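You operate a simulated robot arm through the tools that you are given. There is no shell and no other tool. Be economical: measure what you need, move in short steps, check, and stop when the job is done.

The job below is to be done with a simulated robot arm. You get a single attempt, and the scene is never put back.

Task
Brush the lint off the blue hat, then clean the brush in its dock.
Fine: two presses of the orange key strip it; the hat goes in the red tray.

It is judged by the outcome, as a careful person would: the job done as asked, and still so three seconds after it is handed in. It fails if anything else is knocked over, pushed out of place, dropped, spilled or broken.

Robot
A 5-joint arm with a two-finger parallel gripper, fixed in place. Base frame: the origin is at the foot of the arm, x ahead of it, y to its left, z up; the work surface is at about z = 3. Readings come in mm, degrees, newtons and seconds.
With the tool pointing down near the work surface it reaches from about 260 to 600 mm from the base axis. Its first joint turns from -66.0 to 66.0 degrees. The tool tilts only in the upright plane through the base axis and itself; it spins freely about its own axis. Payload 1.57 kg.
Tool frame: the origin (TCP) lies between the finger pads and is the grasp point; the fingertips stand 30 mm ahead of it; z points along the fingers, y is the line along which they close. Largest opening 80 mm; finger width 17, thickness 12; the body of the gripper, 40 by 82 mm, starts 80 mm behind the TCP.
Orientation is that of the tool frame in the base frame, as a unit quaternion [x, y, z, w]. With the fingers straight down and closing along the base's y, the tool's x points along the base's -x, its y along +y and its z along -z.

Tools
- The arm moves only by the tool jog_arm. Its argument "deltas" is a list of rows, each a list of 3 entries, a list of its own where there are three numbers: the shift along the base's x, y, z in mm, then the turn, a rotation vector about the base's x, y, z in rad, then the opening, from 0 (shut) to 1 (fully open). In form: [[[tx, ty, tz], [wx, wy, wz], grip], ...]. A call has 1 to 20 rows; each row is the pose to reach, as a shift and turn from the pose commanded when the call began. Rows are played at 5 a second. More than 50 mm and 8.6 degrees between two rows, or a gripper value outside its range, and nothing of the call is played. A pose out of reach is approached as far as the arm can. The call stops where the force on the tool passes 80 N (or 10 N more than at its start, if that is more) or the arm is blocked; 0.2 s more then pass. The fingers move at their own pace (about 153 mm/s each) and stop on an object; they squeeze with about 28 N. The grip force told is the motor's: it shows also when the fingers shut on nothing. Time passes only in rows, and 0.2 s behind the last, so rows that repeat a pose let the fingers close. It gives the time, the measured TCP pose, the force on the tool (base axes), the opening and the grip force at its end, in the units of the frame above (readings bear some noise), and new pictures: "pictures" is both (left out), scene, wrist or none.
- Cameras (640 x 400 px; columns grow to the right, rows downward): "scene" is fixed at [42.3, 428, 520]; the picture's right is [-0.39, -0.92, 0.00], its down [-0.64, 0.27, -0.72] and it looks along [0.66, -0.28, -0.69] (base axes); focal length 306 px, centre (320, 200). "wrist" rides on the gripper at [-32, 0, -78] in the tool frame; the picture's right is [0.00, -1.00, 0.00], its down [0.97, 0.00, -0.24] and it looks along [0.24, 0.00, 0.97] (tool axes); focal length 218 px, centre (320, 200).
- measure_at(camera, pixels): for up to 12 pixels [column, row] of the newest picture of that camera ("zoom" is the newest enlarged one), the place [x, y, z] in the base frame of the surface seen there, good to about 2 mm, but the place of the scene camera against the robot may be out by one fixed shift of up to 18 mm in any direction. No time passes.
- inspect(camera, box): a new picture of the part [left, top, right, bottom] of that camera's present view, enlarged. No time passes.
- close_job(): hands the job in; it is judged then, once.

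Go step by step. Measure first, check grasps and placings, and put right what went wrong. The budget is 80 turns and 120 pictures, counting those below and the enlarged ones. Unless the task says otherwise, let go and move clear before handing in, and close with one line.

The tools are called after "Call:" by a JSON object that holds its "method" and its "body". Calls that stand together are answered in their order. jog_arm: Moves the arm, as the interface text tells. Its arguments: {"type":"object","properties":{"deltas":{"type":"array"},"pictures":{"type":"string","enum":["both","scene","wrist","none"]}},"required":["deltas"]} The other tools are called the same way: measure_at (camera, pixels) gives the place of the surface under pixels of a picture; inspect (camera, box) takes an enlarged picture of a part of a camera's view; close_job () hands the job in.

At the start:

```text
clock: 0.0
ee_pos: [239.3, 302.0, 307.6]
ee_rot: [0.0, 1.0, 0.0, 0.0]
ft_force: [-0.2, 0.6, 0.2]
grip_width: 80.0
gripper_force: 0.0
```

scene: 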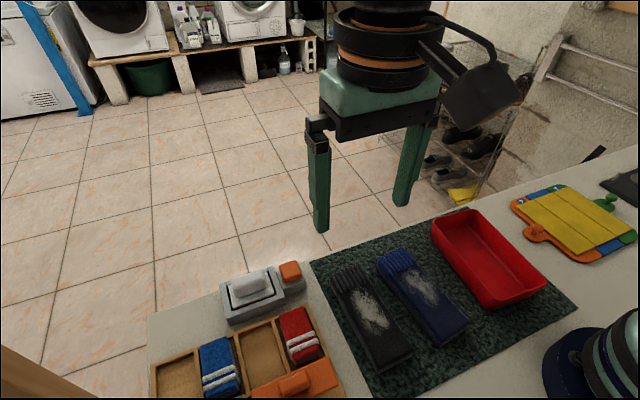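
wrist: 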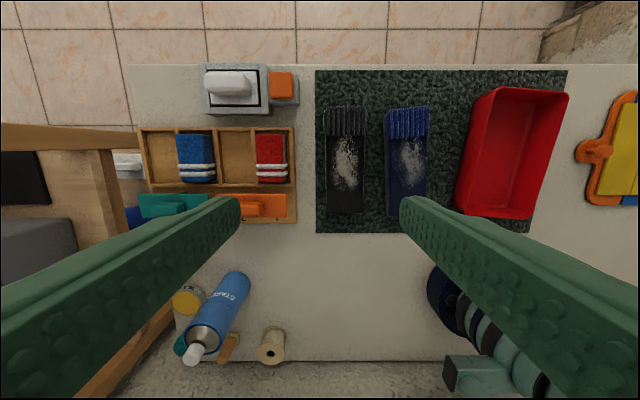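

The wrist picture shows a grey dock with a pale handle (230,85) and an orange key (282,86), and two linty knitted items, black (346,160) and navy (407,160), with the red tray at (515,150). I'll enlarge and measure these first.

Call:
{"method": "inspect", "body": {"camera": "wrist", "box": [190, 55, 440, 240]}}

Call:
{"method": "inspect", "body": {"camera": "scene", "box": [200, 200, 560, 400]}}

Call:
{"method": "measure_at", "body": {"camera": "wrist", "pixels": [[228, 84], [208, 84], [250, 84], [282, 86], [260, 110], [407, 112], [388, 205], [425, 205], [410, 155], [515, 150], [345, 160], [300, 260]]}}

Call:
{"method": "measure_at", "body": {"camera": "scene", "pixels": [[250, 285], [290, 270], [423, 290], [400, 260], [445, 335], [487, 262]]}}

```text
2.16 times, centred on (315, 148) of wrist
```

zoom: 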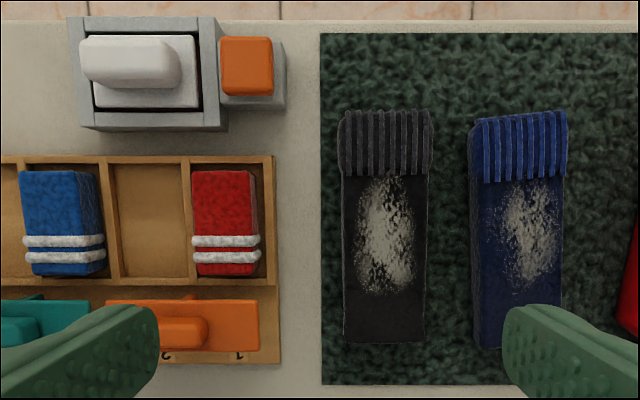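

```text
1.78 times, centred on (380, 300) of scene
```

zoom: 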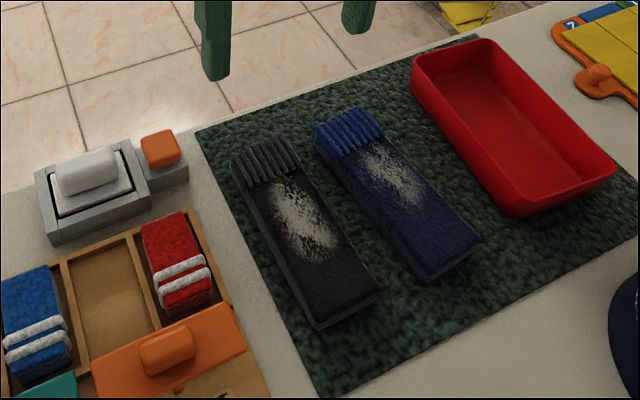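

```text
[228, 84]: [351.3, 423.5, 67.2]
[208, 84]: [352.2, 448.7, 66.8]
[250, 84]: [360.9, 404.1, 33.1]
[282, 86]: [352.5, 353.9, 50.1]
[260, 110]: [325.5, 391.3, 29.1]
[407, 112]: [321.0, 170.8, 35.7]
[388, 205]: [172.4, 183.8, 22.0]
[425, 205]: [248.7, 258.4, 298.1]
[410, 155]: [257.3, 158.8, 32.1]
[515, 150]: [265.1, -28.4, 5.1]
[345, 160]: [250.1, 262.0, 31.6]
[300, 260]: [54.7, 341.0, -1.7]
```

```text
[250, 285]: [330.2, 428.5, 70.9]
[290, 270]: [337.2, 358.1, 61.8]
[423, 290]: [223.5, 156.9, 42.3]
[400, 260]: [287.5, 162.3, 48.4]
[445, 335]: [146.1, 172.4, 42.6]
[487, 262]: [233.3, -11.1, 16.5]
```

The navy item's top is at about z 32–35 and the brush handle at about (351, 425, 67), but there is another navy object at the lower right of the scene. I'll check that before moving closer.

Call:
{"method": "inspect", "body": {"camera": "scene", "box": [500, 280, 640, 400]}}

Call:
{"method": "inspect", "body": {"camera": "wrist", "box": [190, 55, 310, 130]}}

Call:
{"method": "measure_at", "body": {"camera": "zoom", "pixels": [[80, 170], [300, 170], [200, 110], [200, 220], [100, 255], [310, 255], [430, 100], [430, 240], [500, 170], [360, 340], [70, 330], [340, 120]]}}

```text
3.33 times, centred on (570, 340) of scene
```

zoom: 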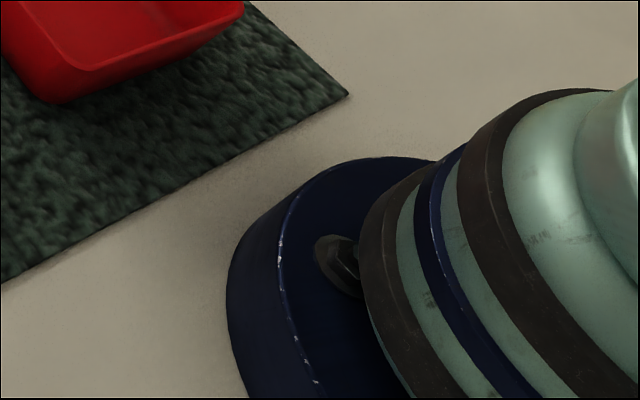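

```text
5.33 times, centred on (250, 92) of wrist
```

zoom: 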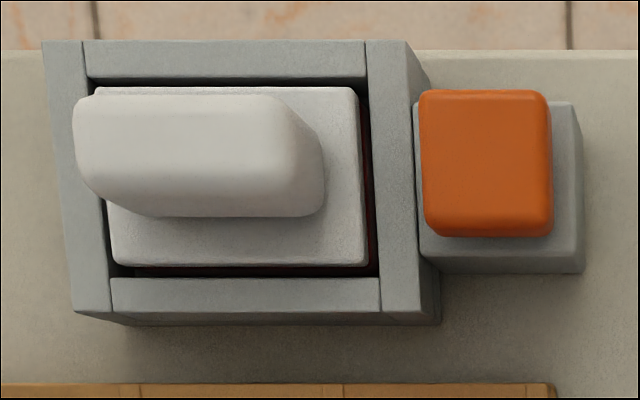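

```text
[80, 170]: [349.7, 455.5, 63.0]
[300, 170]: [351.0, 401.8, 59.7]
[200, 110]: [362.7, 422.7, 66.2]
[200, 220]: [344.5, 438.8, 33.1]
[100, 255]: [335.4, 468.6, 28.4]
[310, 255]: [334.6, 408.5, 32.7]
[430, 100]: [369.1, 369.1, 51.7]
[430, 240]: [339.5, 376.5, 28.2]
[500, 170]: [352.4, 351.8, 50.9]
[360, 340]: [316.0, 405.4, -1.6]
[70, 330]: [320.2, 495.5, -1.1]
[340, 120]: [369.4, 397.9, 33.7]
```

The round navy thing is the base of the robot, so the navy knit at (407,160) is the blue hat. The handle is centred near (351,428), top z 67, with the plate top at 33; I'll spin the gripper 90° to close along x and move above it.

Call:
{"method": "jog_arm", "body": {"deltas": [[[10, 11, -8], [0, 0, -0.1428], 1], [[20, 23, -16], [0, 0, -0.2856], 1], [[31, 34, -25], [0, 0, -0.4284], 1], [[41, 46, -33], [0, 0, -0.5712], 1], [[51, 57, -41], [0, 0, -0.714], 1], [[61, 69, -49], [0, 0, -0.8568], 1], [[72, 80, -57], [0, 0, -0.9996], 1], [[82, 92, -65], [0, 0, -1.1424], 1], [[92, 103, -74], [0, 0, -1.2852], 1], [[102, 115, -82], [0, 0, -1.428], 1], [[112, 126, -90], [0, 0, -1.5708], 1], [[112, 126, -120], [0, 0, -1.5708], 1], [[112, 126, -150], [0, 0, -1.5708], 1]]}}

```text
clock: 2.8
ee_pos: [351.6, 427.6, 155.7]
ee_rot: [0.708, 0.706, 0.001, 0.0]
ft_force: [0.0, 0.6, 0.8]
grip_width: 80.2
gripper_force: 0.1
```

scene: 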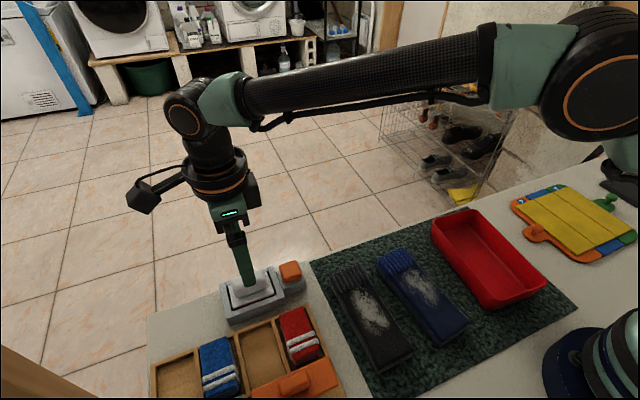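
wrist: 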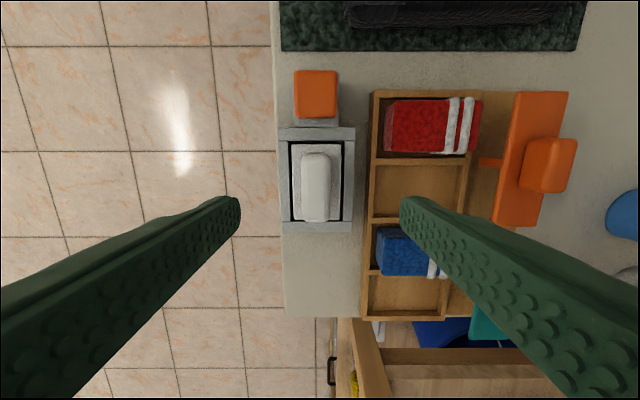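

The handle sits at (316,187), centred between the fingers. I'll measure its extents and the dock from here.

Call:
{"method": "measure_at", "body": {"camera": "wrist", "pixels": [[315, 158], [315, 215], [304, 190], [328, 190], [316, 187], [298, 180], [338, 180], [316, 147], [285, 180], [348, 180], [316, 92]]}}

Call:
{"method": "inspect", "body": {"camera": "wrist", "box": [260, 60, 380, 240]}}

```text
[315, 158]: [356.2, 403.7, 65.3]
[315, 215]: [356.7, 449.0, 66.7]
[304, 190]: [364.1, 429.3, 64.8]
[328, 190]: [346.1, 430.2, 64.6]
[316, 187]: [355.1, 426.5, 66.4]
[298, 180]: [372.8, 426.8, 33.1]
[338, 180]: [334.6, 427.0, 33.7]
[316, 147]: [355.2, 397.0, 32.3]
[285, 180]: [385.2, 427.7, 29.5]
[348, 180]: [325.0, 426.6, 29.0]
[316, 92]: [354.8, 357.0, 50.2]
```

```text
2.22 times, centred on (320, 150) of wrist
```

zoom: 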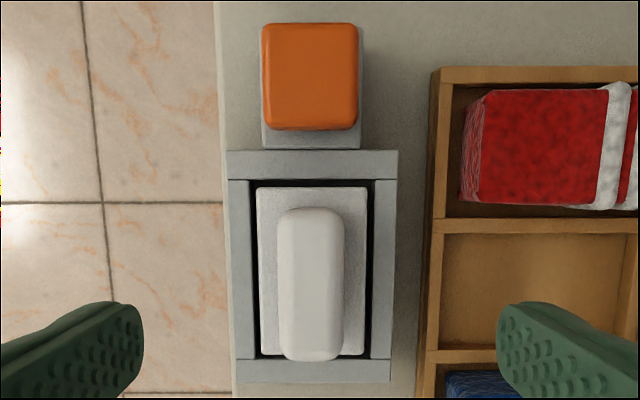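

The handle centre is about (355, 427) with a 25 mm width. I'll descend with the tips just above the plate and close.

Call:
{"method": "jog_arm", "body": {"deltas": [[[3.5, 0, -30], [0, 0, 0], 1], [[3.5, 0, -60], [0, 0, 0], 1], [[3.5, 0, -80], [0, 0, 0], 1], [[3.5, 0, -88], [0, 0, 0], 1], [[3.5, 0, -88], [0, 0, 0], 0.6], [[3.5, 0, -88], [0, 0, 0], 0.2], [[3.5, 0, -88], [0, 0, 0], 0.2], [[3.5, 0, -88], [0, 0, 0], 0], [[3.5, 0, -88], [0, 0, 0], 0]]}}

```text
clock: 4.8
ee_pos: [355.0, 427.2, 69.1]
ee_rot: [0.707, 0.707, 0.0, 0.0]
ft_force: [0.5, -0.6, -0.3]
grip_width: 23.1
gripper_force: 28.1
```

scene: 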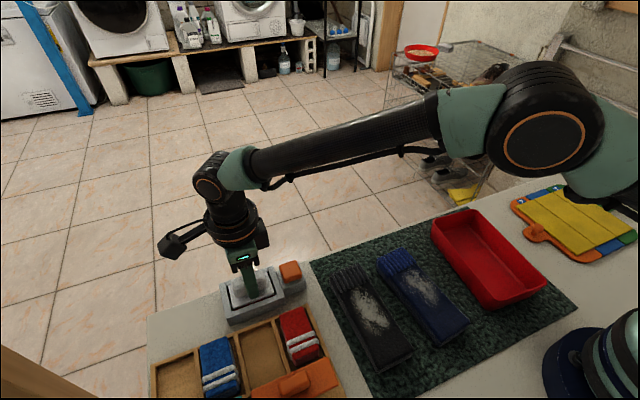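
wrist: 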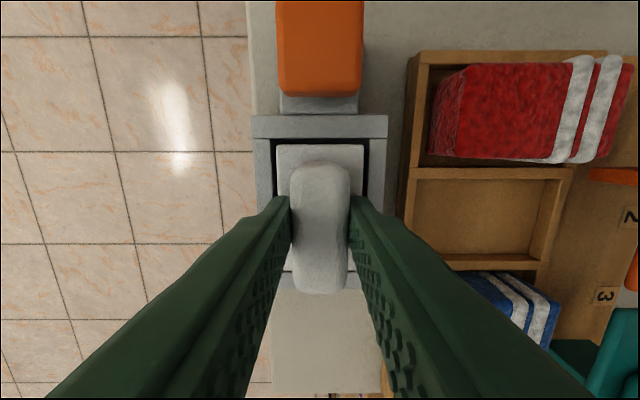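

The fingers hold the handle at 23 mm opening; the dock pose is TCP (355.0, 427.2, 69.1). I'll lift straight up.

Call:
{"method": "jog_arm", "body": {"deltas": [[[0, 0, 10], [0, 0, 0], 0], [[0, 0, 25], [0, 0, 0], 0], [[0, 0, 50], [0, 0, 0], 0], [[0, 0, 80], [0, 0, 0], 0], [[0, 0, 110], [0, 0, 0], 0], [[0, 0, 110], [0, 0, 0], 0]]}}

Call:
{"method": "inspect", "body": {"camera": "scene", "box": [180, 180, 340, 330]}}

```text
clock: 6.2
ee_pos: [353.9, 429.3, 178.8]
ee_rot: [0.708, 0.707, 0.0, -0.001]
ft_force: [1.2, 0.4, -0.2]
grip_width: 0.0
gripper_force: 21.5
```

scene: 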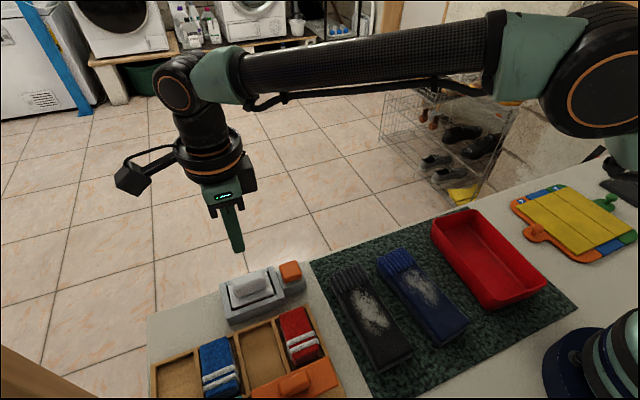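
wrist: 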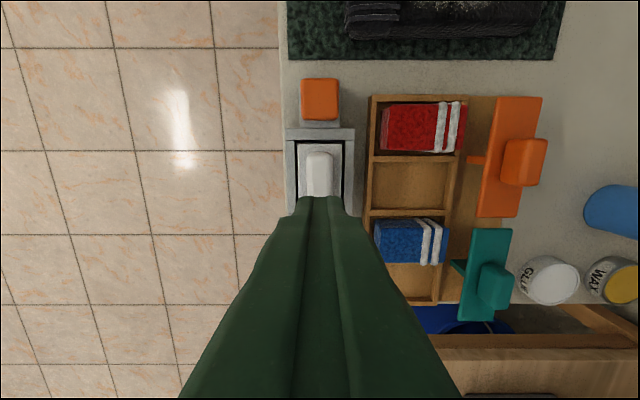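

```text
2.67 times, centred on (260, 255) of scene
```

zoom: 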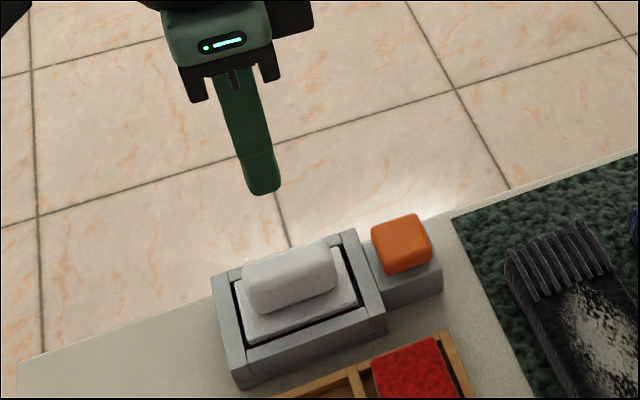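

The fingers came up shut on nothing, so the handle slipped out and the brush is still in the dock. I'll check that it hasn't shifted, then grip lower and lift slowly.

Call:
{"method": "measure_at", "body": {"camera": "wrist", "pixels": [[319, 160], [319, 190], [309, 178], [330, 178], [303, 170], [337, 170], [319, 148]]}}

Call:
{"method": "jog_arm", "body": {"deltas": [[[1, -2, -30], [0, 0, 0], 1], [[1, -2, -60], [0, 0, 0], 1], [[1, -2, -90], [0, 0, 0], 1], [[1, -2, -105], [0, 0, 0], 1], [[1, -2, -113], [0, 0, 0], 1], [[1, -2, -113], [0, 0, 0], 1]]}}

```text
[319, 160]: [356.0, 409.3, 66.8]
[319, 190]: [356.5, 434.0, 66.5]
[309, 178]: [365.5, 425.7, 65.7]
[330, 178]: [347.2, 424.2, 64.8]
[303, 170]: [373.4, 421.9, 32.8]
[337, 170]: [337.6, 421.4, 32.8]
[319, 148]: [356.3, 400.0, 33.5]
```

```text
clock: 7.6
ee_pos: [356.0, 425.3, 66.4]
ee_rot: [0.707, 0.707, 0.0, 0.0]
ft_force: [0.6, 0.4, 0.7]
grip_width: 80.3
gripper_force: 0.0
```

scene: 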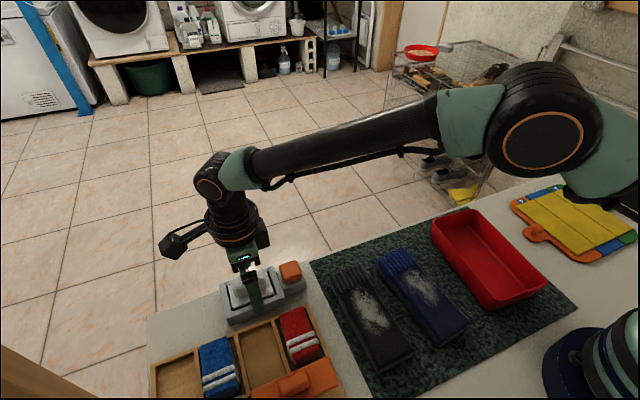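
wrist: 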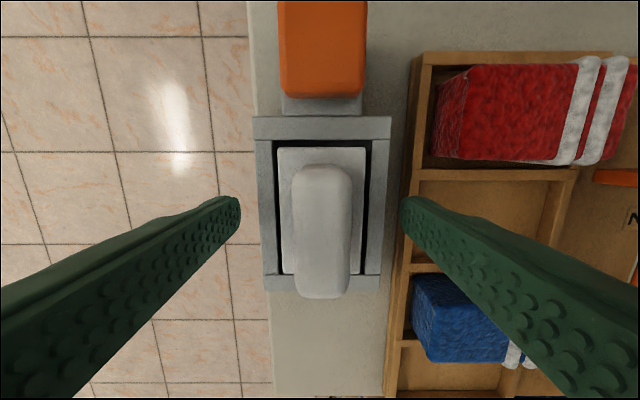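

The brush is unmoved and the fingers straddle it. I'll go 2 mm lower, close, and ease up a few millimetres while reading the force.

Call:
{"method": "jog_arm", "body": {"deltas": [[[0, 0, -1.5], [0, 0, 0], 0.5], [[0, 0, -1.5], [0, 0, 0], 0.1], [[0, 0, -1.5], [0, 0, 0], 0], [[0, 0, -1.5], [0, 0, 0], 0], [[0, 0, -1.5], [0, 0, 0], 0], [[0, 0, 0.5], [0, 0, 0], 0], [[0, 0, 2.5], [0, 0, 0], 0], [[0, 0, 4.5], [0, 0, 0], 0]]}}

```text
clock: 9.4
ee_pos: [355.5, 425.9, 70.7]
ee_rot: [0.708, 0.707, 0.0, -0.001]
ft_force: [-0.2, -0.7, -1.0]
grip_width: 23.3
gripper_force: 28.0
```

scene: 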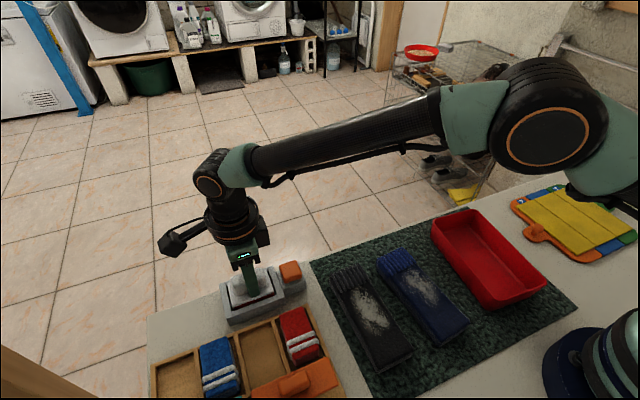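
wrist: 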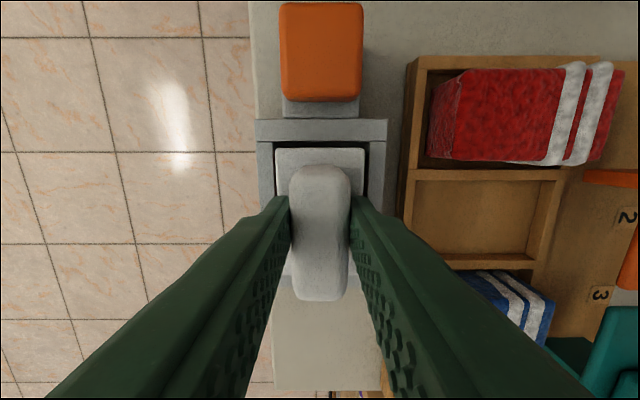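

The handle still fills the grip at 23.3 mm and seems to be rising with it. I'll keep lifting slowly.

Call:
{"method": "jog_arm", "body": {"deltas": [[[0, 0, 3], [0, 0, 0], 0], [[0, 0, 6], [0, 0, 0], 0], [[0, 0, 9], [0, 0, 0], 0], [[0, 0, 13], [0, 0, 0], 0], [[0, 0, 17], [0, 0, 0], 0], [[0, 0, 22], [0, 0, 0], 0]]}}

```text
clock: 10.8
ee_pos: [356.6, 425.6, 93.4]
ee_rot: [0.707, 0.707, 0.0, 0.0]
ft_force: [0.0, -1.0, -0.9]
grip_width: 23.2
gripper_force: 27.9
```

scene: 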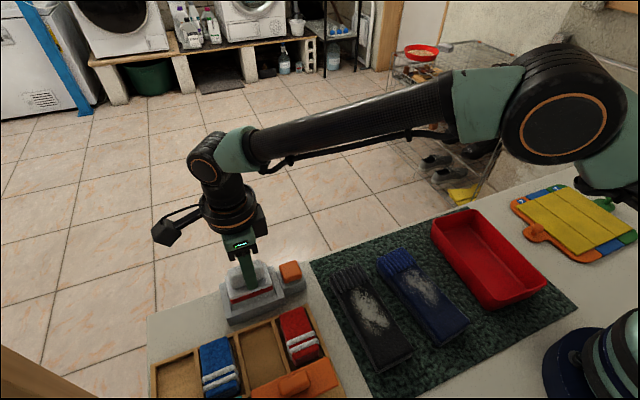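
wrist: 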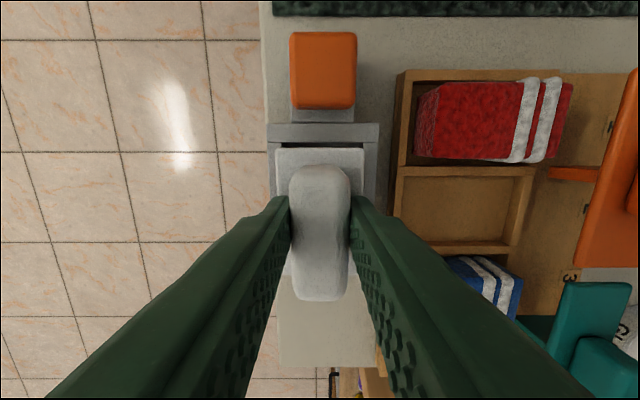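

It's coming out now, with a red pad visible beneath at scene (250,295). I'll lift clear and look at the brush's underside.

Call:
{"method": "jog_arm", "body": {"deltas": [[[0, 0, 10], [0, 0, 0], 0], [[0, 0, 20], [0, 0, 0], 0], [[0, 0, 30], [0, 0, 0], 0], [[0, 0, 40], [0, 0, 0], 0], [[0, 0, 52], [0, 0, 0], 0], [[0, 0, 52], [0, 0, 0], 0]]}}

Call:
{"method": "inspect", "body": {"camera": "scene", "box": [180, 190, 340, 330]}}

Call:
{"method": "inspect", "body": {"camera": "wrist", "box": [220, 100, 420, 320]}}

```text
clock: 12.2
ee_pos: [356.1, 425.5, 145.0]
ee_rot: [0.707, 0.707, 0.0, 0.0]
ft_force: [0.6, 0.4, -1.0]
grip_width: 23.4
gripper_force: 28.7
```

scene: 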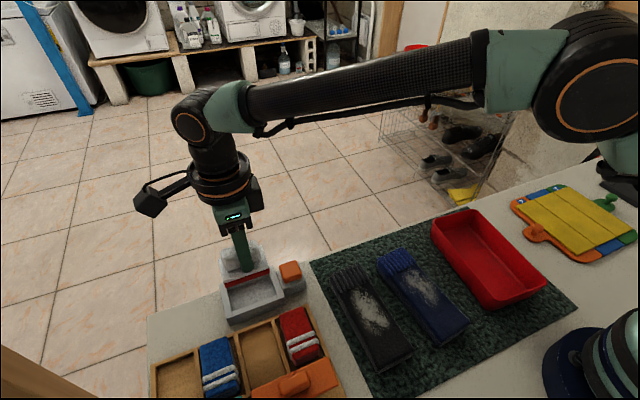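
wrist: 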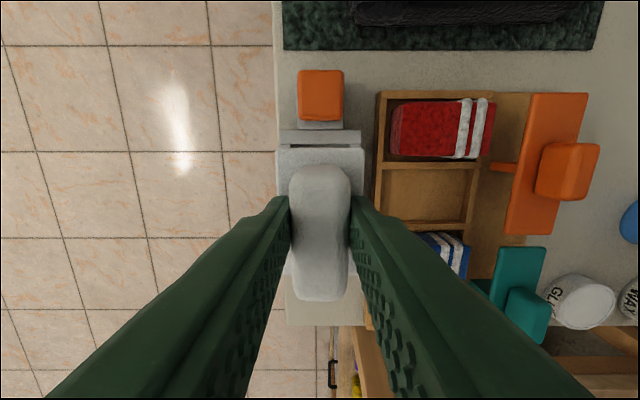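

```text
2.86 times, centred on (260, 260) of scene
```

zoom: 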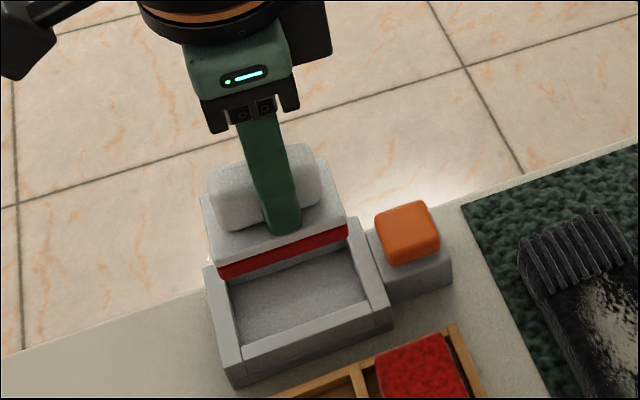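

```text
1.82 times, centred on (320, 210) of wrist
```

zoom: 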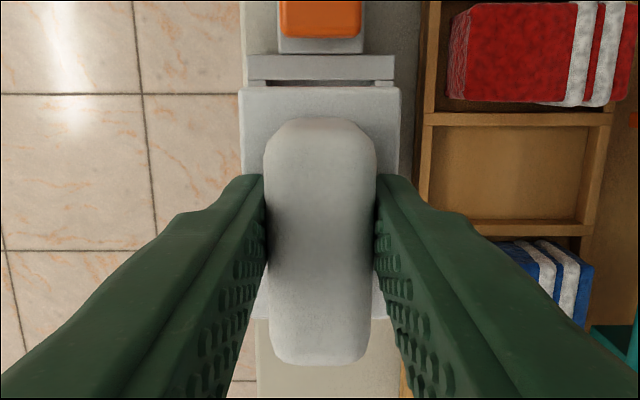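

The brush is held level: white plate with a red pad beneath. I'll measure how deep the pad hangs, and measure the dock and hat.

Call:
{"method": "measure_at", "body": {"camera": "scene", "pixels": [[246, 284], [246, 282], [246, 279], [246, 276], [246, 270], [256, 294], [242, 251], [290, 267]]}}

Call:
{"method": "measure_at", "body": {"camera": "wrist", "pixels": [[318, 155], [318, 170], [282, 160], [358, 160], [318, 132], [320, 92]]}}

```text
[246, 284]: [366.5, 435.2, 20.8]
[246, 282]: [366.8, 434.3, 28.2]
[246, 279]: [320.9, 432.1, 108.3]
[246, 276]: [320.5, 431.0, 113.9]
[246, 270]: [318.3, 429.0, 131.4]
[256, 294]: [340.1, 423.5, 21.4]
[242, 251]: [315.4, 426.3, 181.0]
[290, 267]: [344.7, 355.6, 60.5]
```

```text
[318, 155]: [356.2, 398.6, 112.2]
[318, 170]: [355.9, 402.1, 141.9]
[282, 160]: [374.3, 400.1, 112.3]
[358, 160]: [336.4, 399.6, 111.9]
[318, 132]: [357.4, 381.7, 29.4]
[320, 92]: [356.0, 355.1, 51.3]
```

The dock floor is around z 11 and the plate top hangs 33 mm below the TCP, so the pad's bottom is about 52 mm below the TCP. I'll carry it over the near-cuff end of the hat, high up.

Call:
{"method": "jog_arm", "body": {"deltas": [[[0, 0, 12], [0, 0, 0], 0], [[-4, -20, 22], [0, 0, 0], 0], [[-9, -45, 22], [0, 0, 0], 0], [[-15, -72, 22], [0, 0, 0], 0], [[-21, -100, 22], [0, 0, 0], 0], [[-28, -128, 22], [0, 0, 0], 0], [[-34, -156, 22], [0, 0, 0], 0], [[-40, -184, 22], [0, 0, 0], 0], [[-46, -212, 22], [0, 0, 0], 0], [[-51, -238, 22], [0, 0, 0], 0], [[-56, -258, 22], [0, 0, 0], 0], [[-56, -258, 22], [0, 0, 0], 0]]}}

Call:
{"method": "inspect", "body": {"camera": "scene", "box": [300, 180, 560, 380]}}

```text
clock: 14.8
ee_pos: [301.1, 165.9, 167.2]
ee_rot: [0.707, 0.707, 0.001, 0.001]
ft_force: [0.4, -0.5, -0.6]
grip_width: 23.0
gripper_force: 27.9
```

scene: 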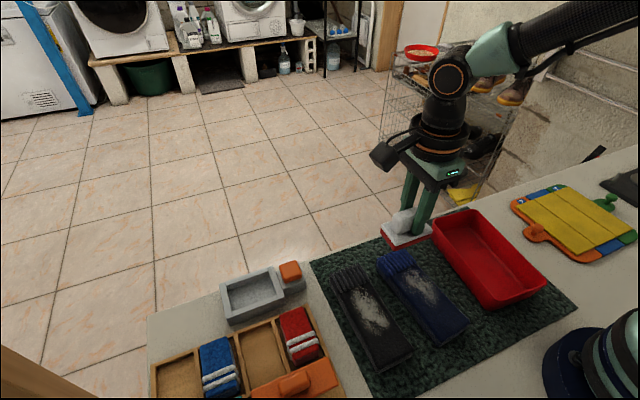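
wrist: 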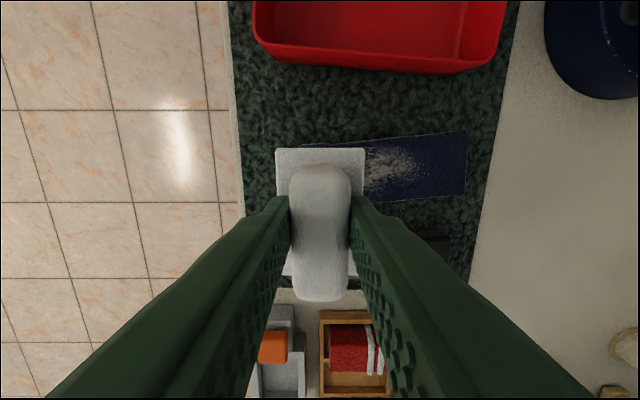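

```text
2.00 times, centred on (430, 280) of scene
```

zoom: 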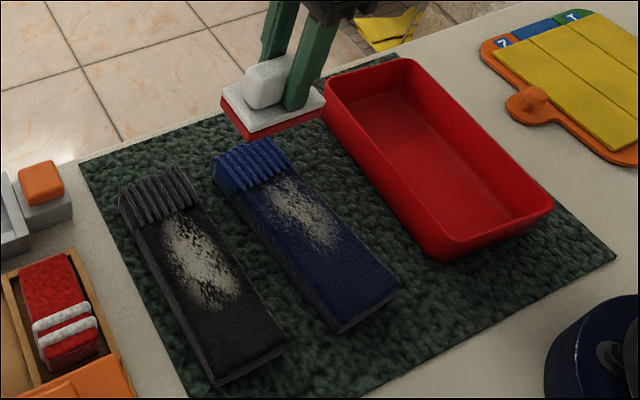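

The hat shows right of the brush at wrist (365–467, 131–200), slightly turned. I'll measure its edges and the lint patch.

Call:
{"method": "measure_at", "body": {"camera": "wrist", "pixels": [[380, 141], [455, 135], [385, 196], [460, 190], [464, 160], [430, 165], [375, 170], [420, 170], [395, 150], [395, 185], [432, 240], [480, 70]]}}

Call:
{"method": "measure_at", "body": {"camera": "scene", "pixels": [[382, 262], [408, 250], [394, 258], [412, 271], [440, 305], [434, 284], [413, 293], [468, 322], [471, 331]]}}

Call:
{"method": "inspect", "body": {"camera": "wrist", "box": [340, 110, 490, 220]}}

```text
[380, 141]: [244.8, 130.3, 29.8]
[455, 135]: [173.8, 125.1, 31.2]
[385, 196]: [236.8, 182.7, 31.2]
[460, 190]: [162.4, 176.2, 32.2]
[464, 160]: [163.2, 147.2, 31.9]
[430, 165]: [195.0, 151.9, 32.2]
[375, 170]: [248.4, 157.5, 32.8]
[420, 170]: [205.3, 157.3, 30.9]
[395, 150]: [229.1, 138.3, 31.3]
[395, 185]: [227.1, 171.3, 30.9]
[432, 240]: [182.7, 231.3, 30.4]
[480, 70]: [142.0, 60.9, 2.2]
```

```text
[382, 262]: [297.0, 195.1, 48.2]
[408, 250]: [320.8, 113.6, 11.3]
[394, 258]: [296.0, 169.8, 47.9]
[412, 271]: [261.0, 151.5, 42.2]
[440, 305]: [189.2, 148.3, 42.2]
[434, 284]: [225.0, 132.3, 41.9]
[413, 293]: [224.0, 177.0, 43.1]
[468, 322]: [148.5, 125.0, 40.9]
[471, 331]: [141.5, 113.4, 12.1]
```

```text
3.64 times, centred on (415, 165) of wrist
```

zoom: 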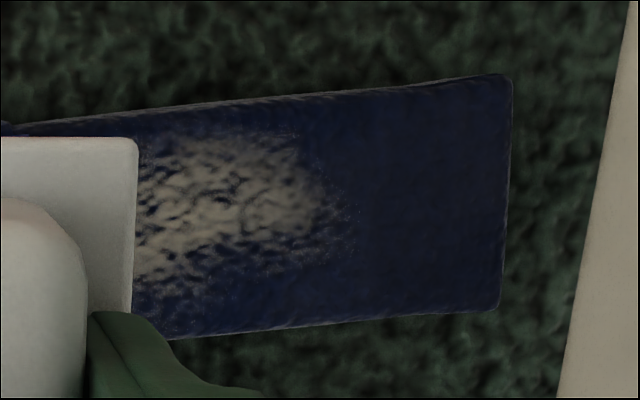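

The hat's top is z≈31.5, its axis yawed about 0.09 rad, centre line y≈157 at x=240, lint from x≈203 to 288. I'll move over (268,160), yaw the brush to match, and come down slowly until contact.

Call:
{"method": "jog_arm", "body": {"deltas": [[[-16, -3, -20], [0, 0, 0.04], 0], [[-33, -6, -45], [0, 0, 0.09], 0], [[-33, -6, -65], [0, 0, 0.09], 0], [[-33, -6, -72], [0, 0, 0.09], 0], [[-33, -6, -75], [0, 0, 0.09], 0], [[-33, -6, -77], [0, 0, 0.09], 0], [[-33, -6, -77], [0, 0, 0.09], 0]]}}

Call:
{"method": "inspect", "body": {"camera": "scene", "box": [340, 200, 500, 360]}}

```text
clock: 16.4
ee_pos: [268.2, 161.6, 89.7]
ee_rot: [0.675, 0.738, 0.0, 0.0]
ft_force: [0.0, 0.0, -0.3]
grip_width: 23.3
gripper_force: 27.5
```

scene: 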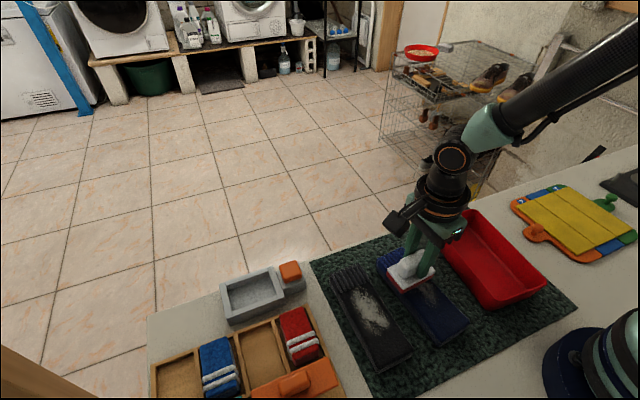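
wrist: 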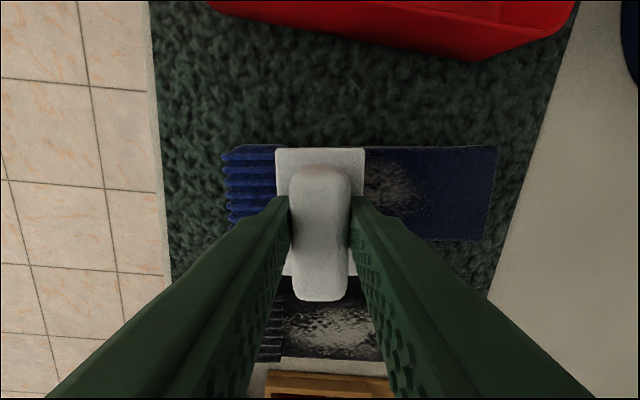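

```text
2.50 times, centred on (420, 280) of scene
```

zoom: 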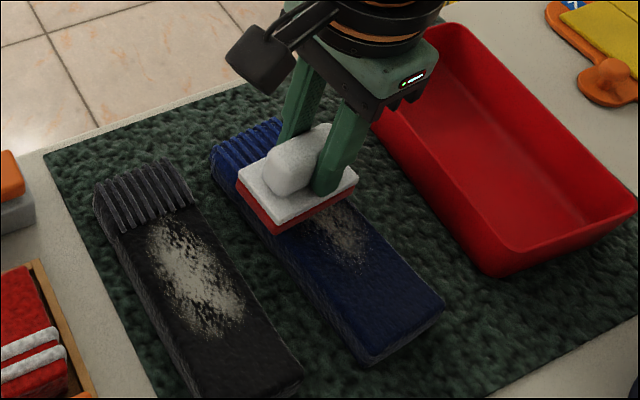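

The pad is just above the hat and well aligned, with no contact yet. I'll lower in 1.5 mm steps.

Call:
{"method": "jog_arm", "body": {"deltas": [[[0, -1, -1.5], [0, 0, 0], 0], [[0, -1, -3], [0, 0, 0], 0], [[0, -1, -4.5], [0, 0, 0], 0], [[0, -1, -4.5], [0, 0, 0], 0]], "pictures": "none"}}

```text
clock: 17.4
ee_pos: [268.0, 160.3, 86.2]
ee_rot: [0.675, 0.738, 0.0, 0.0]
ft_force: [-4.7, -3.1, 23.0]
grip_width: 23.5
gripper_force: 27.8
```

Contact: 23 N at z 86.2, more than needed. I'll ease off 1 mm and stroke slowly along the hat away from the cuff, toward x≈208.

Call:
{"method": "jog_arm", "body": {"deltas": [[[0, 0, 1], [0, 0, 0], 0], [[-6, -0.5, 1], [0, 0, 0], 0], [[-12, -1, 1], [0, 0, 0], 0], [[-18, -1.6, 1], [0, 0, 0], 0], [[-24, -2.2, 1], [0, 0, 0], 0]]}}

```text
clock: 18.6
ee_pos: [243.8, 159.3, 86.7]
ee_rot: [0.675, 0.738, 0.0, -0.001]
ft_force: [0.1, 0.4, -1.8]
grip_width: 23.2
gripper_force: 28.1
```

scene: 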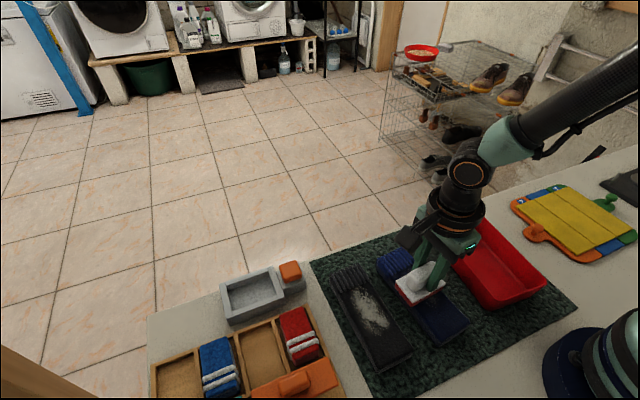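
wrist: 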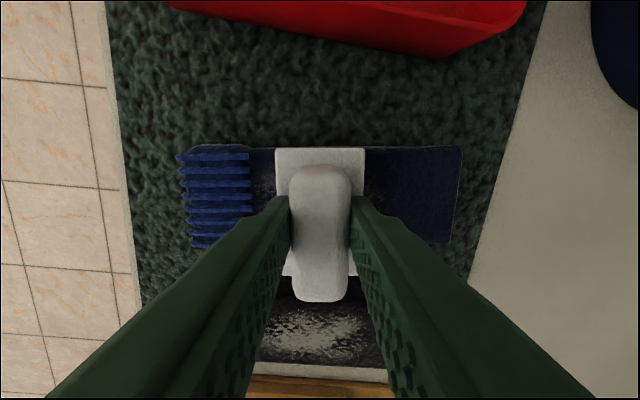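

The earlier force was the cuff; off it the pad no longer touches, and lint remains near the cuff at wrist (262,170). I'll lower here to a light contact.

Call:
{"method": "jog_arm", "body": {"deltas": [[[0, 0, -1], [0, 0, 0], 0], [[0, 0, -2], [0, 0, 0], 0], [[0, 0, -3], [0, 0, 0], 0], [[0, 0, -3], [0, 0, 0], 0]], "pictures": "none"}}

```text
clock: 19.6
ee_pos: [244.9, 159.9, 84.3]
ee_rot: [0.675, 0.738, 0.002, 0.001]
ft_force: [-11.5, -5.1, 64.8]
grip_width: 23.6
gripper_force: 28.0
```

That is 65 N, so it is very stiff; contact begins about 2 mm higher. I'll raise 1.6 mm and read the force again.

Call:
{"method": "jog_arm", "body": {"deltas": [[[0, 0, 1.2], [0, 0, 0], 0], [[0, 0, 1.7], [0, 0, 0], 0], [[0, 0, 1.7], [0, 0, 0], 0]], "pictures": "none"}}

```text
clock: 20.4
ee_pos: [244.3, 157.6, 84.5]
ee_rot: [0.675, 0.738, -0.001, -0.002]
ft_force: [2.6, 1.6, 5.9]
grip_width: 23.7
gripper_force: 27.6
```

A steady 6 N now. I'll finish this stroke to x≈208, then lift and look.

Call:
{"method": "jog_arm", "body": {"deltas": [[[-6, -0.5, 0], [0, 0, 0], 0], [[-12, -1.1, 0], [0, 0, 0], 0], [[-18, -1.6, 0], [0, 0, 0], 0], [[-24, -2.2, 0], [0, 0, 0], 0], [[-30, -2.7, 0], [0, 0, 0], 0], [[-36, -3.2, 0], [0, 0, 0], 0], [[-36, -3.2, 10], [0, 0, 0], 0], [[-36, -3.2, 30], [0, 0, 0], 0]]}}

Call:
{"method": "inspect", "body": {"camera": "scene", "box": [340, 200, 500, 360]}}

Call:
{"method": "inspect", "body": {"camera": "wrist", "box": [110, 100, 490, 320]}}

```text
clock: 22.2
ee_pos: [207.5, 155.3, 115.7]
ee_rot: [0.675, 0.738, -0.001, 0.0]
ft_force: [-1.1, -0.2, -0.7]
grip_width: 23.5
gripper_force: 27.9
```

scene: 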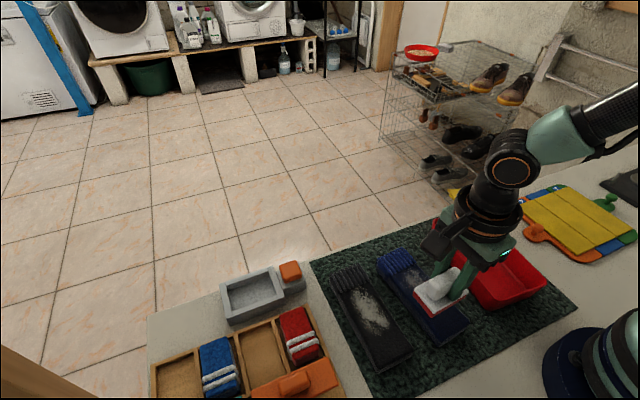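
wrist: 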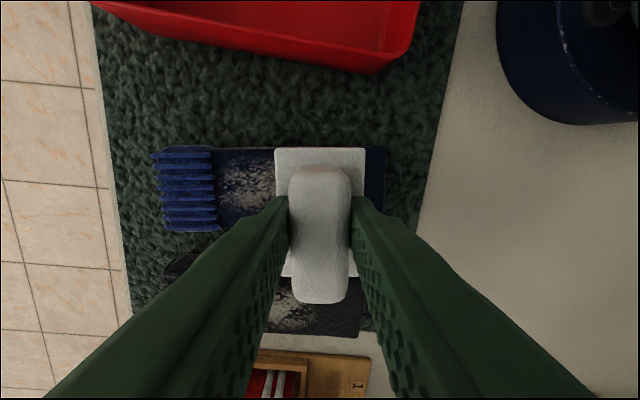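

```text
2.50 times, centred on (420, 280) of scene
```

zoom: 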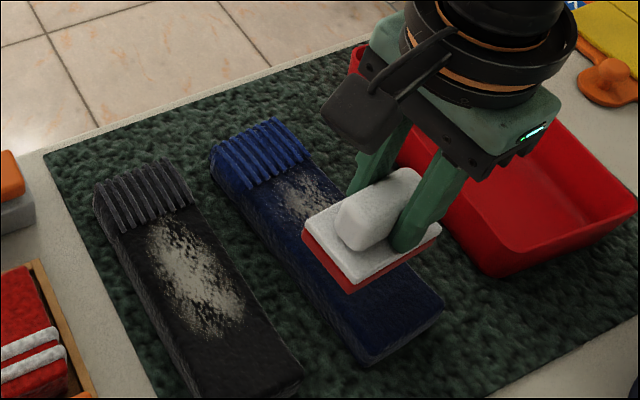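

```text
1.68 times, centred on (300, 210) of wrist
```

zoom: 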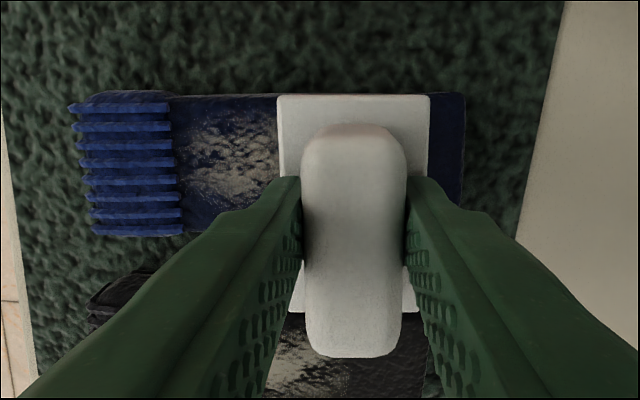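

Lint is still visible between the cuff and the brush at wrist (220–272, 160–205). I'll measure its extent and the cuff edge.

Call:
{"method": "measure_at", "body": {"camera": "wrist", "pixels": [[215, 180], [222, 180], [226, 165], [265, 180], [270, 160], [190, 165], [240, 215], [380, 165], [320, 155]]}}

Call:
{"method": "jog_arm", "body": {"deltas": [[[10, 0, 30], [0, 0, 0], 0], [[40, 0, 50], [0, 0, 0], 0], [[70, 0, 60], [0, 0, 0], 0], [[100, 0, 60], [0, 0, 0], 0], [[130, 10, 60], [0, 0, 0], 0], [[130, 10, 60], [0, 0, 0], 0]]}}

Call:
{"method": "inspect", "body": {"camera": "scene", "box": [360, 230, 480, 350]}}

```text
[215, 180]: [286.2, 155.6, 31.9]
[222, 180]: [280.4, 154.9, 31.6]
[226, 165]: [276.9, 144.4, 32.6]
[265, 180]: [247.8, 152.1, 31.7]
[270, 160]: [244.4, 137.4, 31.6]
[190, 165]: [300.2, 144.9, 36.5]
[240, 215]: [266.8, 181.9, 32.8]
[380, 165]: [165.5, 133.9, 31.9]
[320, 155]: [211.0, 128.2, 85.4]
```

```text
clock: 23.6
ee_pos: [336.4, 165.4, 172.4]
ee_rot: [0.675, 0.738, 0.0, 0.0]
ft_force: [0.2, 0.6, -0.8]
grip_width: 23.4
gripper_force: 28.2
```

scene: 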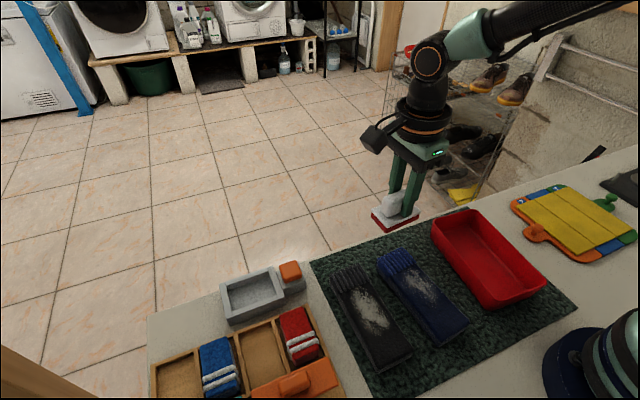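
wrist: 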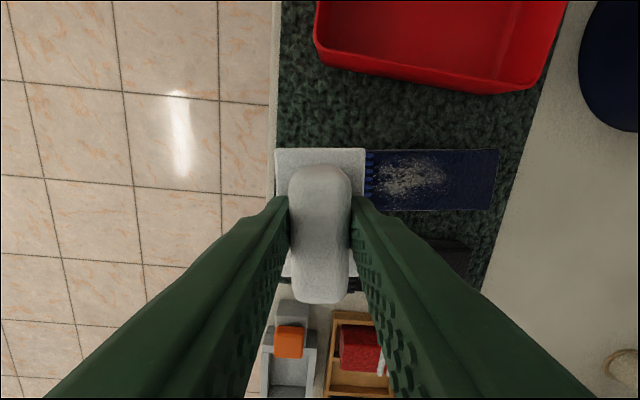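

```text
3.33 times, centred on (420, 290) of scene
```

zoom: 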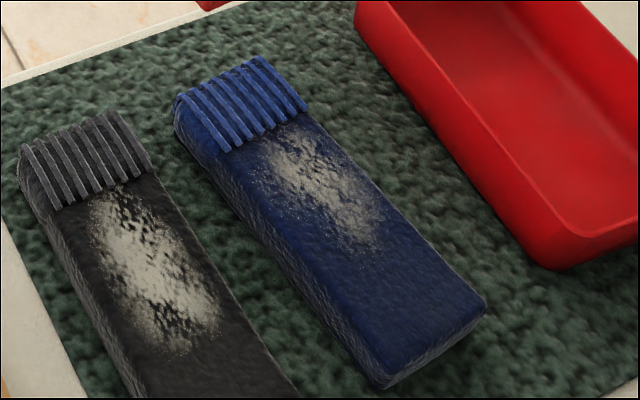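

The lint has thinned visibly but a patch remains at x≈203–286; the cuff edge is at x≈287. I'll set down just off the cuff at (265,159) at the light-contact height and stop partway through the stroke to read the force.

Call:
{"method": "jog_arm", "body": {"deltas": [[[-30, -3, -30], [0, 0, 0], 0], [[-60, -5, -60], [0, 0, 0], 0], [[-73, -6, -80], [0, 0, 0], 0], [[-73, -6, -88], [0, 0, 0], 0], [[-73, -6, -90], [0, 0, 0], 0], [[-79, -6.5, -90], [0, 0, 0], 0], [[-85, -7, -90], [0, 0, 0], 0], [[-91, -7.6, -90], [0, 0, 0], 0]], "pictures": "wrist"}}

```text
clock: 25.4
ee_pos: [246.2, 158.0, 84.6]
ee_rot: [0.675, 0.737, 0.0, 0.0]
ft_force: [1.3, -0.8, -1.1]
grip_width: 23.3
gripper_force: 28.2
```

wrist: 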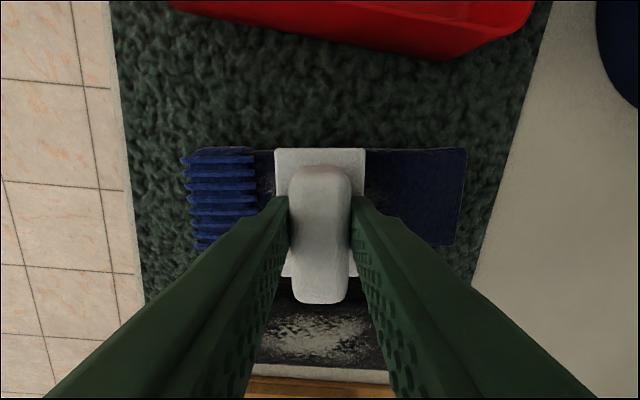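

The force is nil, so the pad is just clear. I'll go back to the start of the stroke and lower about 1 mm.

Call:
{"method": "jog_arm", "body": {"deltas": [[[9, 0.8, 0.5], [0, 0, 0], 0], [[18, 1.6, 0.5], [0, 0, 0], 0], [[18, 1.6, -0.5], [0, 0, 0], 0], [[18, 1.6, -1], [0, 0, 0], 0], [[18, 1.6, -1], [0, 0, 0], 0]], "pictures": "none"}}

```text
clock: 26.6
ee_pos: [265.2, 159.6, 85.1]
ee_rot: [0.675, 0.738, 0.0, 0.001]
ft_force: [-5.5, -1.0, 22.5]
grip_width: 23.7
gripper_force: 28.1
```

22 N at the start now. I'll stroke from here and check mid-way.

Call:
{"method": "jog_arm", "body": {"deltas": [[[-5, -0.4, 0.3], [0, 0, 0], 0], [[-10, -0.9, 0.3], [0, 0, 0], 0], [[-15, -1.3, 0.3], [0, 0, 0], 0], [[-20, -1.8, 0.3], [0, 0, 0], 0]], "pictures": "none"}}

```text
clock: 27.6
ee_pos: [245.1, 158.5, 85.1]
ee_rot: [0.675, 0.738, 0.001, -0.001]
ft_force: [7.4, 1.7, 15.2]
grip_width: 23.4
gripper_force: 27.7
```

Good: 15 N normal with 7 N drag, so it is truly brushing. I'll continue to x≈205, lift, return to the cuff edge and stroke again.

Call:
{"method": "jog_arm", "body": {"deltas": [[[-6, -0.5, 0], [0, 0, 0], 0], [[-12, -1.1, 0], [0, 0, 0], 0], [[-18, -1.6, 0], [0, 0, 0], 0], [[-24, -2.2, 0], [0, 0, 0], 0], [[-30, -2.7, 0], [0, 0, 0], 0], [[-36, -3.2, 0], [0, 0, 0], 0], [[-40, -3.6, 0], [0, 0, 0], 0], [[-40, -3.6, 12], [0, 0, 0], 0], [[-10, -1, 14], [0, 0, 0], 0], [[20, 1.8, 12], [0, 0, 0], 0], [[20, 1.8, 3], [0, 0, 0], 0], [[20, 1.8, 0], [0, 0, 0], 0], [[14, 1.2, 0], [0, 0, 0], 0], [[8, 0.7, 0], [0, 0, 0], 0], [[2, 0.2, 0], [0, 0, 0], 0], [[-4, -0.4, 0], [0, 0, 0], 0], [[-10, -0.9, 0], [0, 0, 0], 0]]}}

Call:
{"method": "inspect", "body": {"camera": "scene", "box": [360, 230, 480, 350]}}

```text
clock: 31.2
ee_pos: [235.2, 157.6, 84.5]
ee_rot: [0.674, 0.738, 0.002, 0.0]
ft_force: [4.9, -0.5, 7.8]
grip_width: 23.4
gripper_force: 27.7
```

scene: 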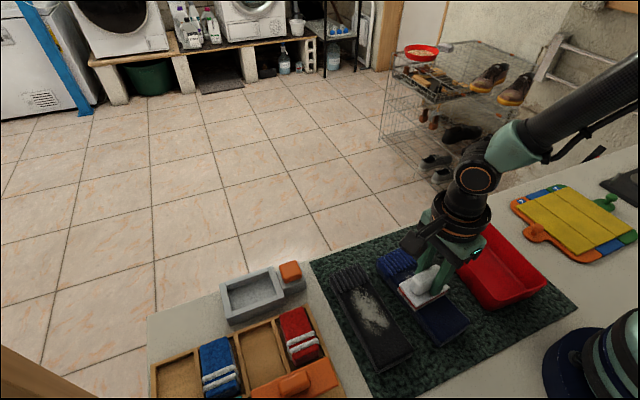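
wrist: 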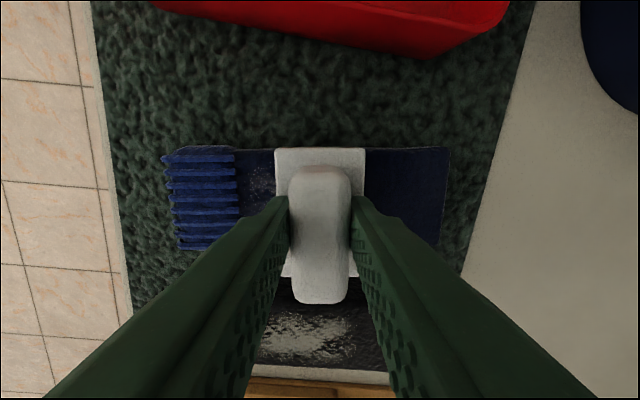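

```text
3.33 times, centred on (420, 290) of scene
```

zoom: 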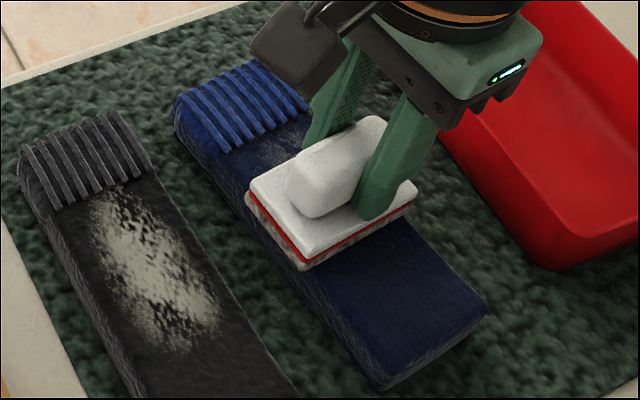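

The pad's edge is now coated with lint and the patch on the hat is much fainter. I'll finish this stroke and do another full one, lowering a touch, then look.

Call:
{"method": "jog_arm", "body": {"deltas": [[[-6, -0.5, -0.2], [0, 0, 0], 0], [[-12, -1.1, -0.2], [0, 0, 0], 0], [[-18, -1.6, -0.2], [0, 0, 0], 0], [[-24, -2.2, -0.2], [0, 0, 0], 0], [[-30, -2.7, -0.2], [0, 0, 0], 0], [[-30, -2.7, 12], [0, 0, 0], 0], [[0, 0, 14], [0, 0, 0], 0], [[30, 2.7, 12], [0, 0, 0], 0], [[30, 2.7, 3], [0, 0, 0], 0], [[30, 2.7, -0.2], [0, 0, 0], 0], [[24, 2.1, -0.2], [0, 0, 0], 0], [[18, 1.6, -0.2], [0, 0, 0], 0], [[12, 1, -0.2], [0, 0, 0], 0], [[6, 0.5, -0.2], [0, 0, 0], 0], [[0, 0, -0.2], [0, 0, 0], 0], [[-6, -0.5, -0.2], [0, 0, 0], 0], [[-12, -1.1, -0.2], [0, 0, 0], 0], [[-18, -1.6, -0.2], [0, 0, 0], 0], [[-24, -2.1, -0.2], [0, 0, 0], 0], [[-30, -2.7, -0.2], [0, 0, 0], 0]]}}

Call:
{"method": "inspect", "body": {"camera": "scene", "box": [360, 230, 480, 350]}}

```text
clock: 35.4
ee_pos: [205.6, 156.7, 84.4]
ee_rot: [0.674, 0.739, 0.003, 0.0]
ft_force: [11.8, 1.1, 26.3]
grip_width: 23.3
gripper_force: 28.2
```

scene: 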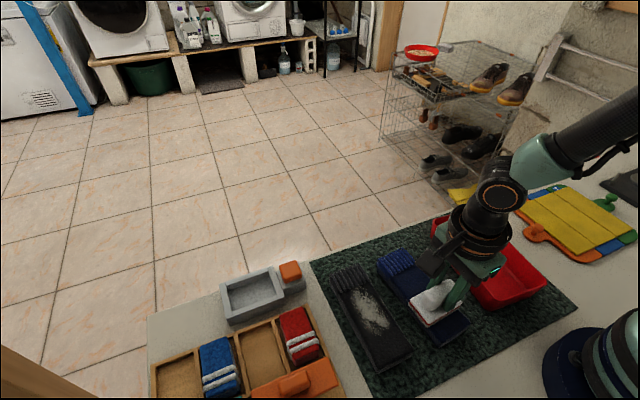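
wrist: 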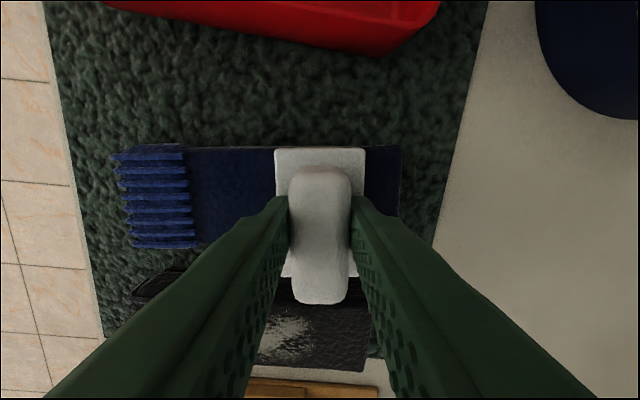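

```text
3.33 times, centred on (420, 290) of scene
```

zoom: 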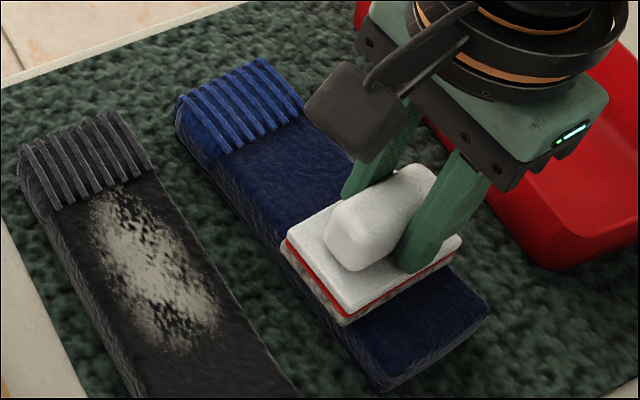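

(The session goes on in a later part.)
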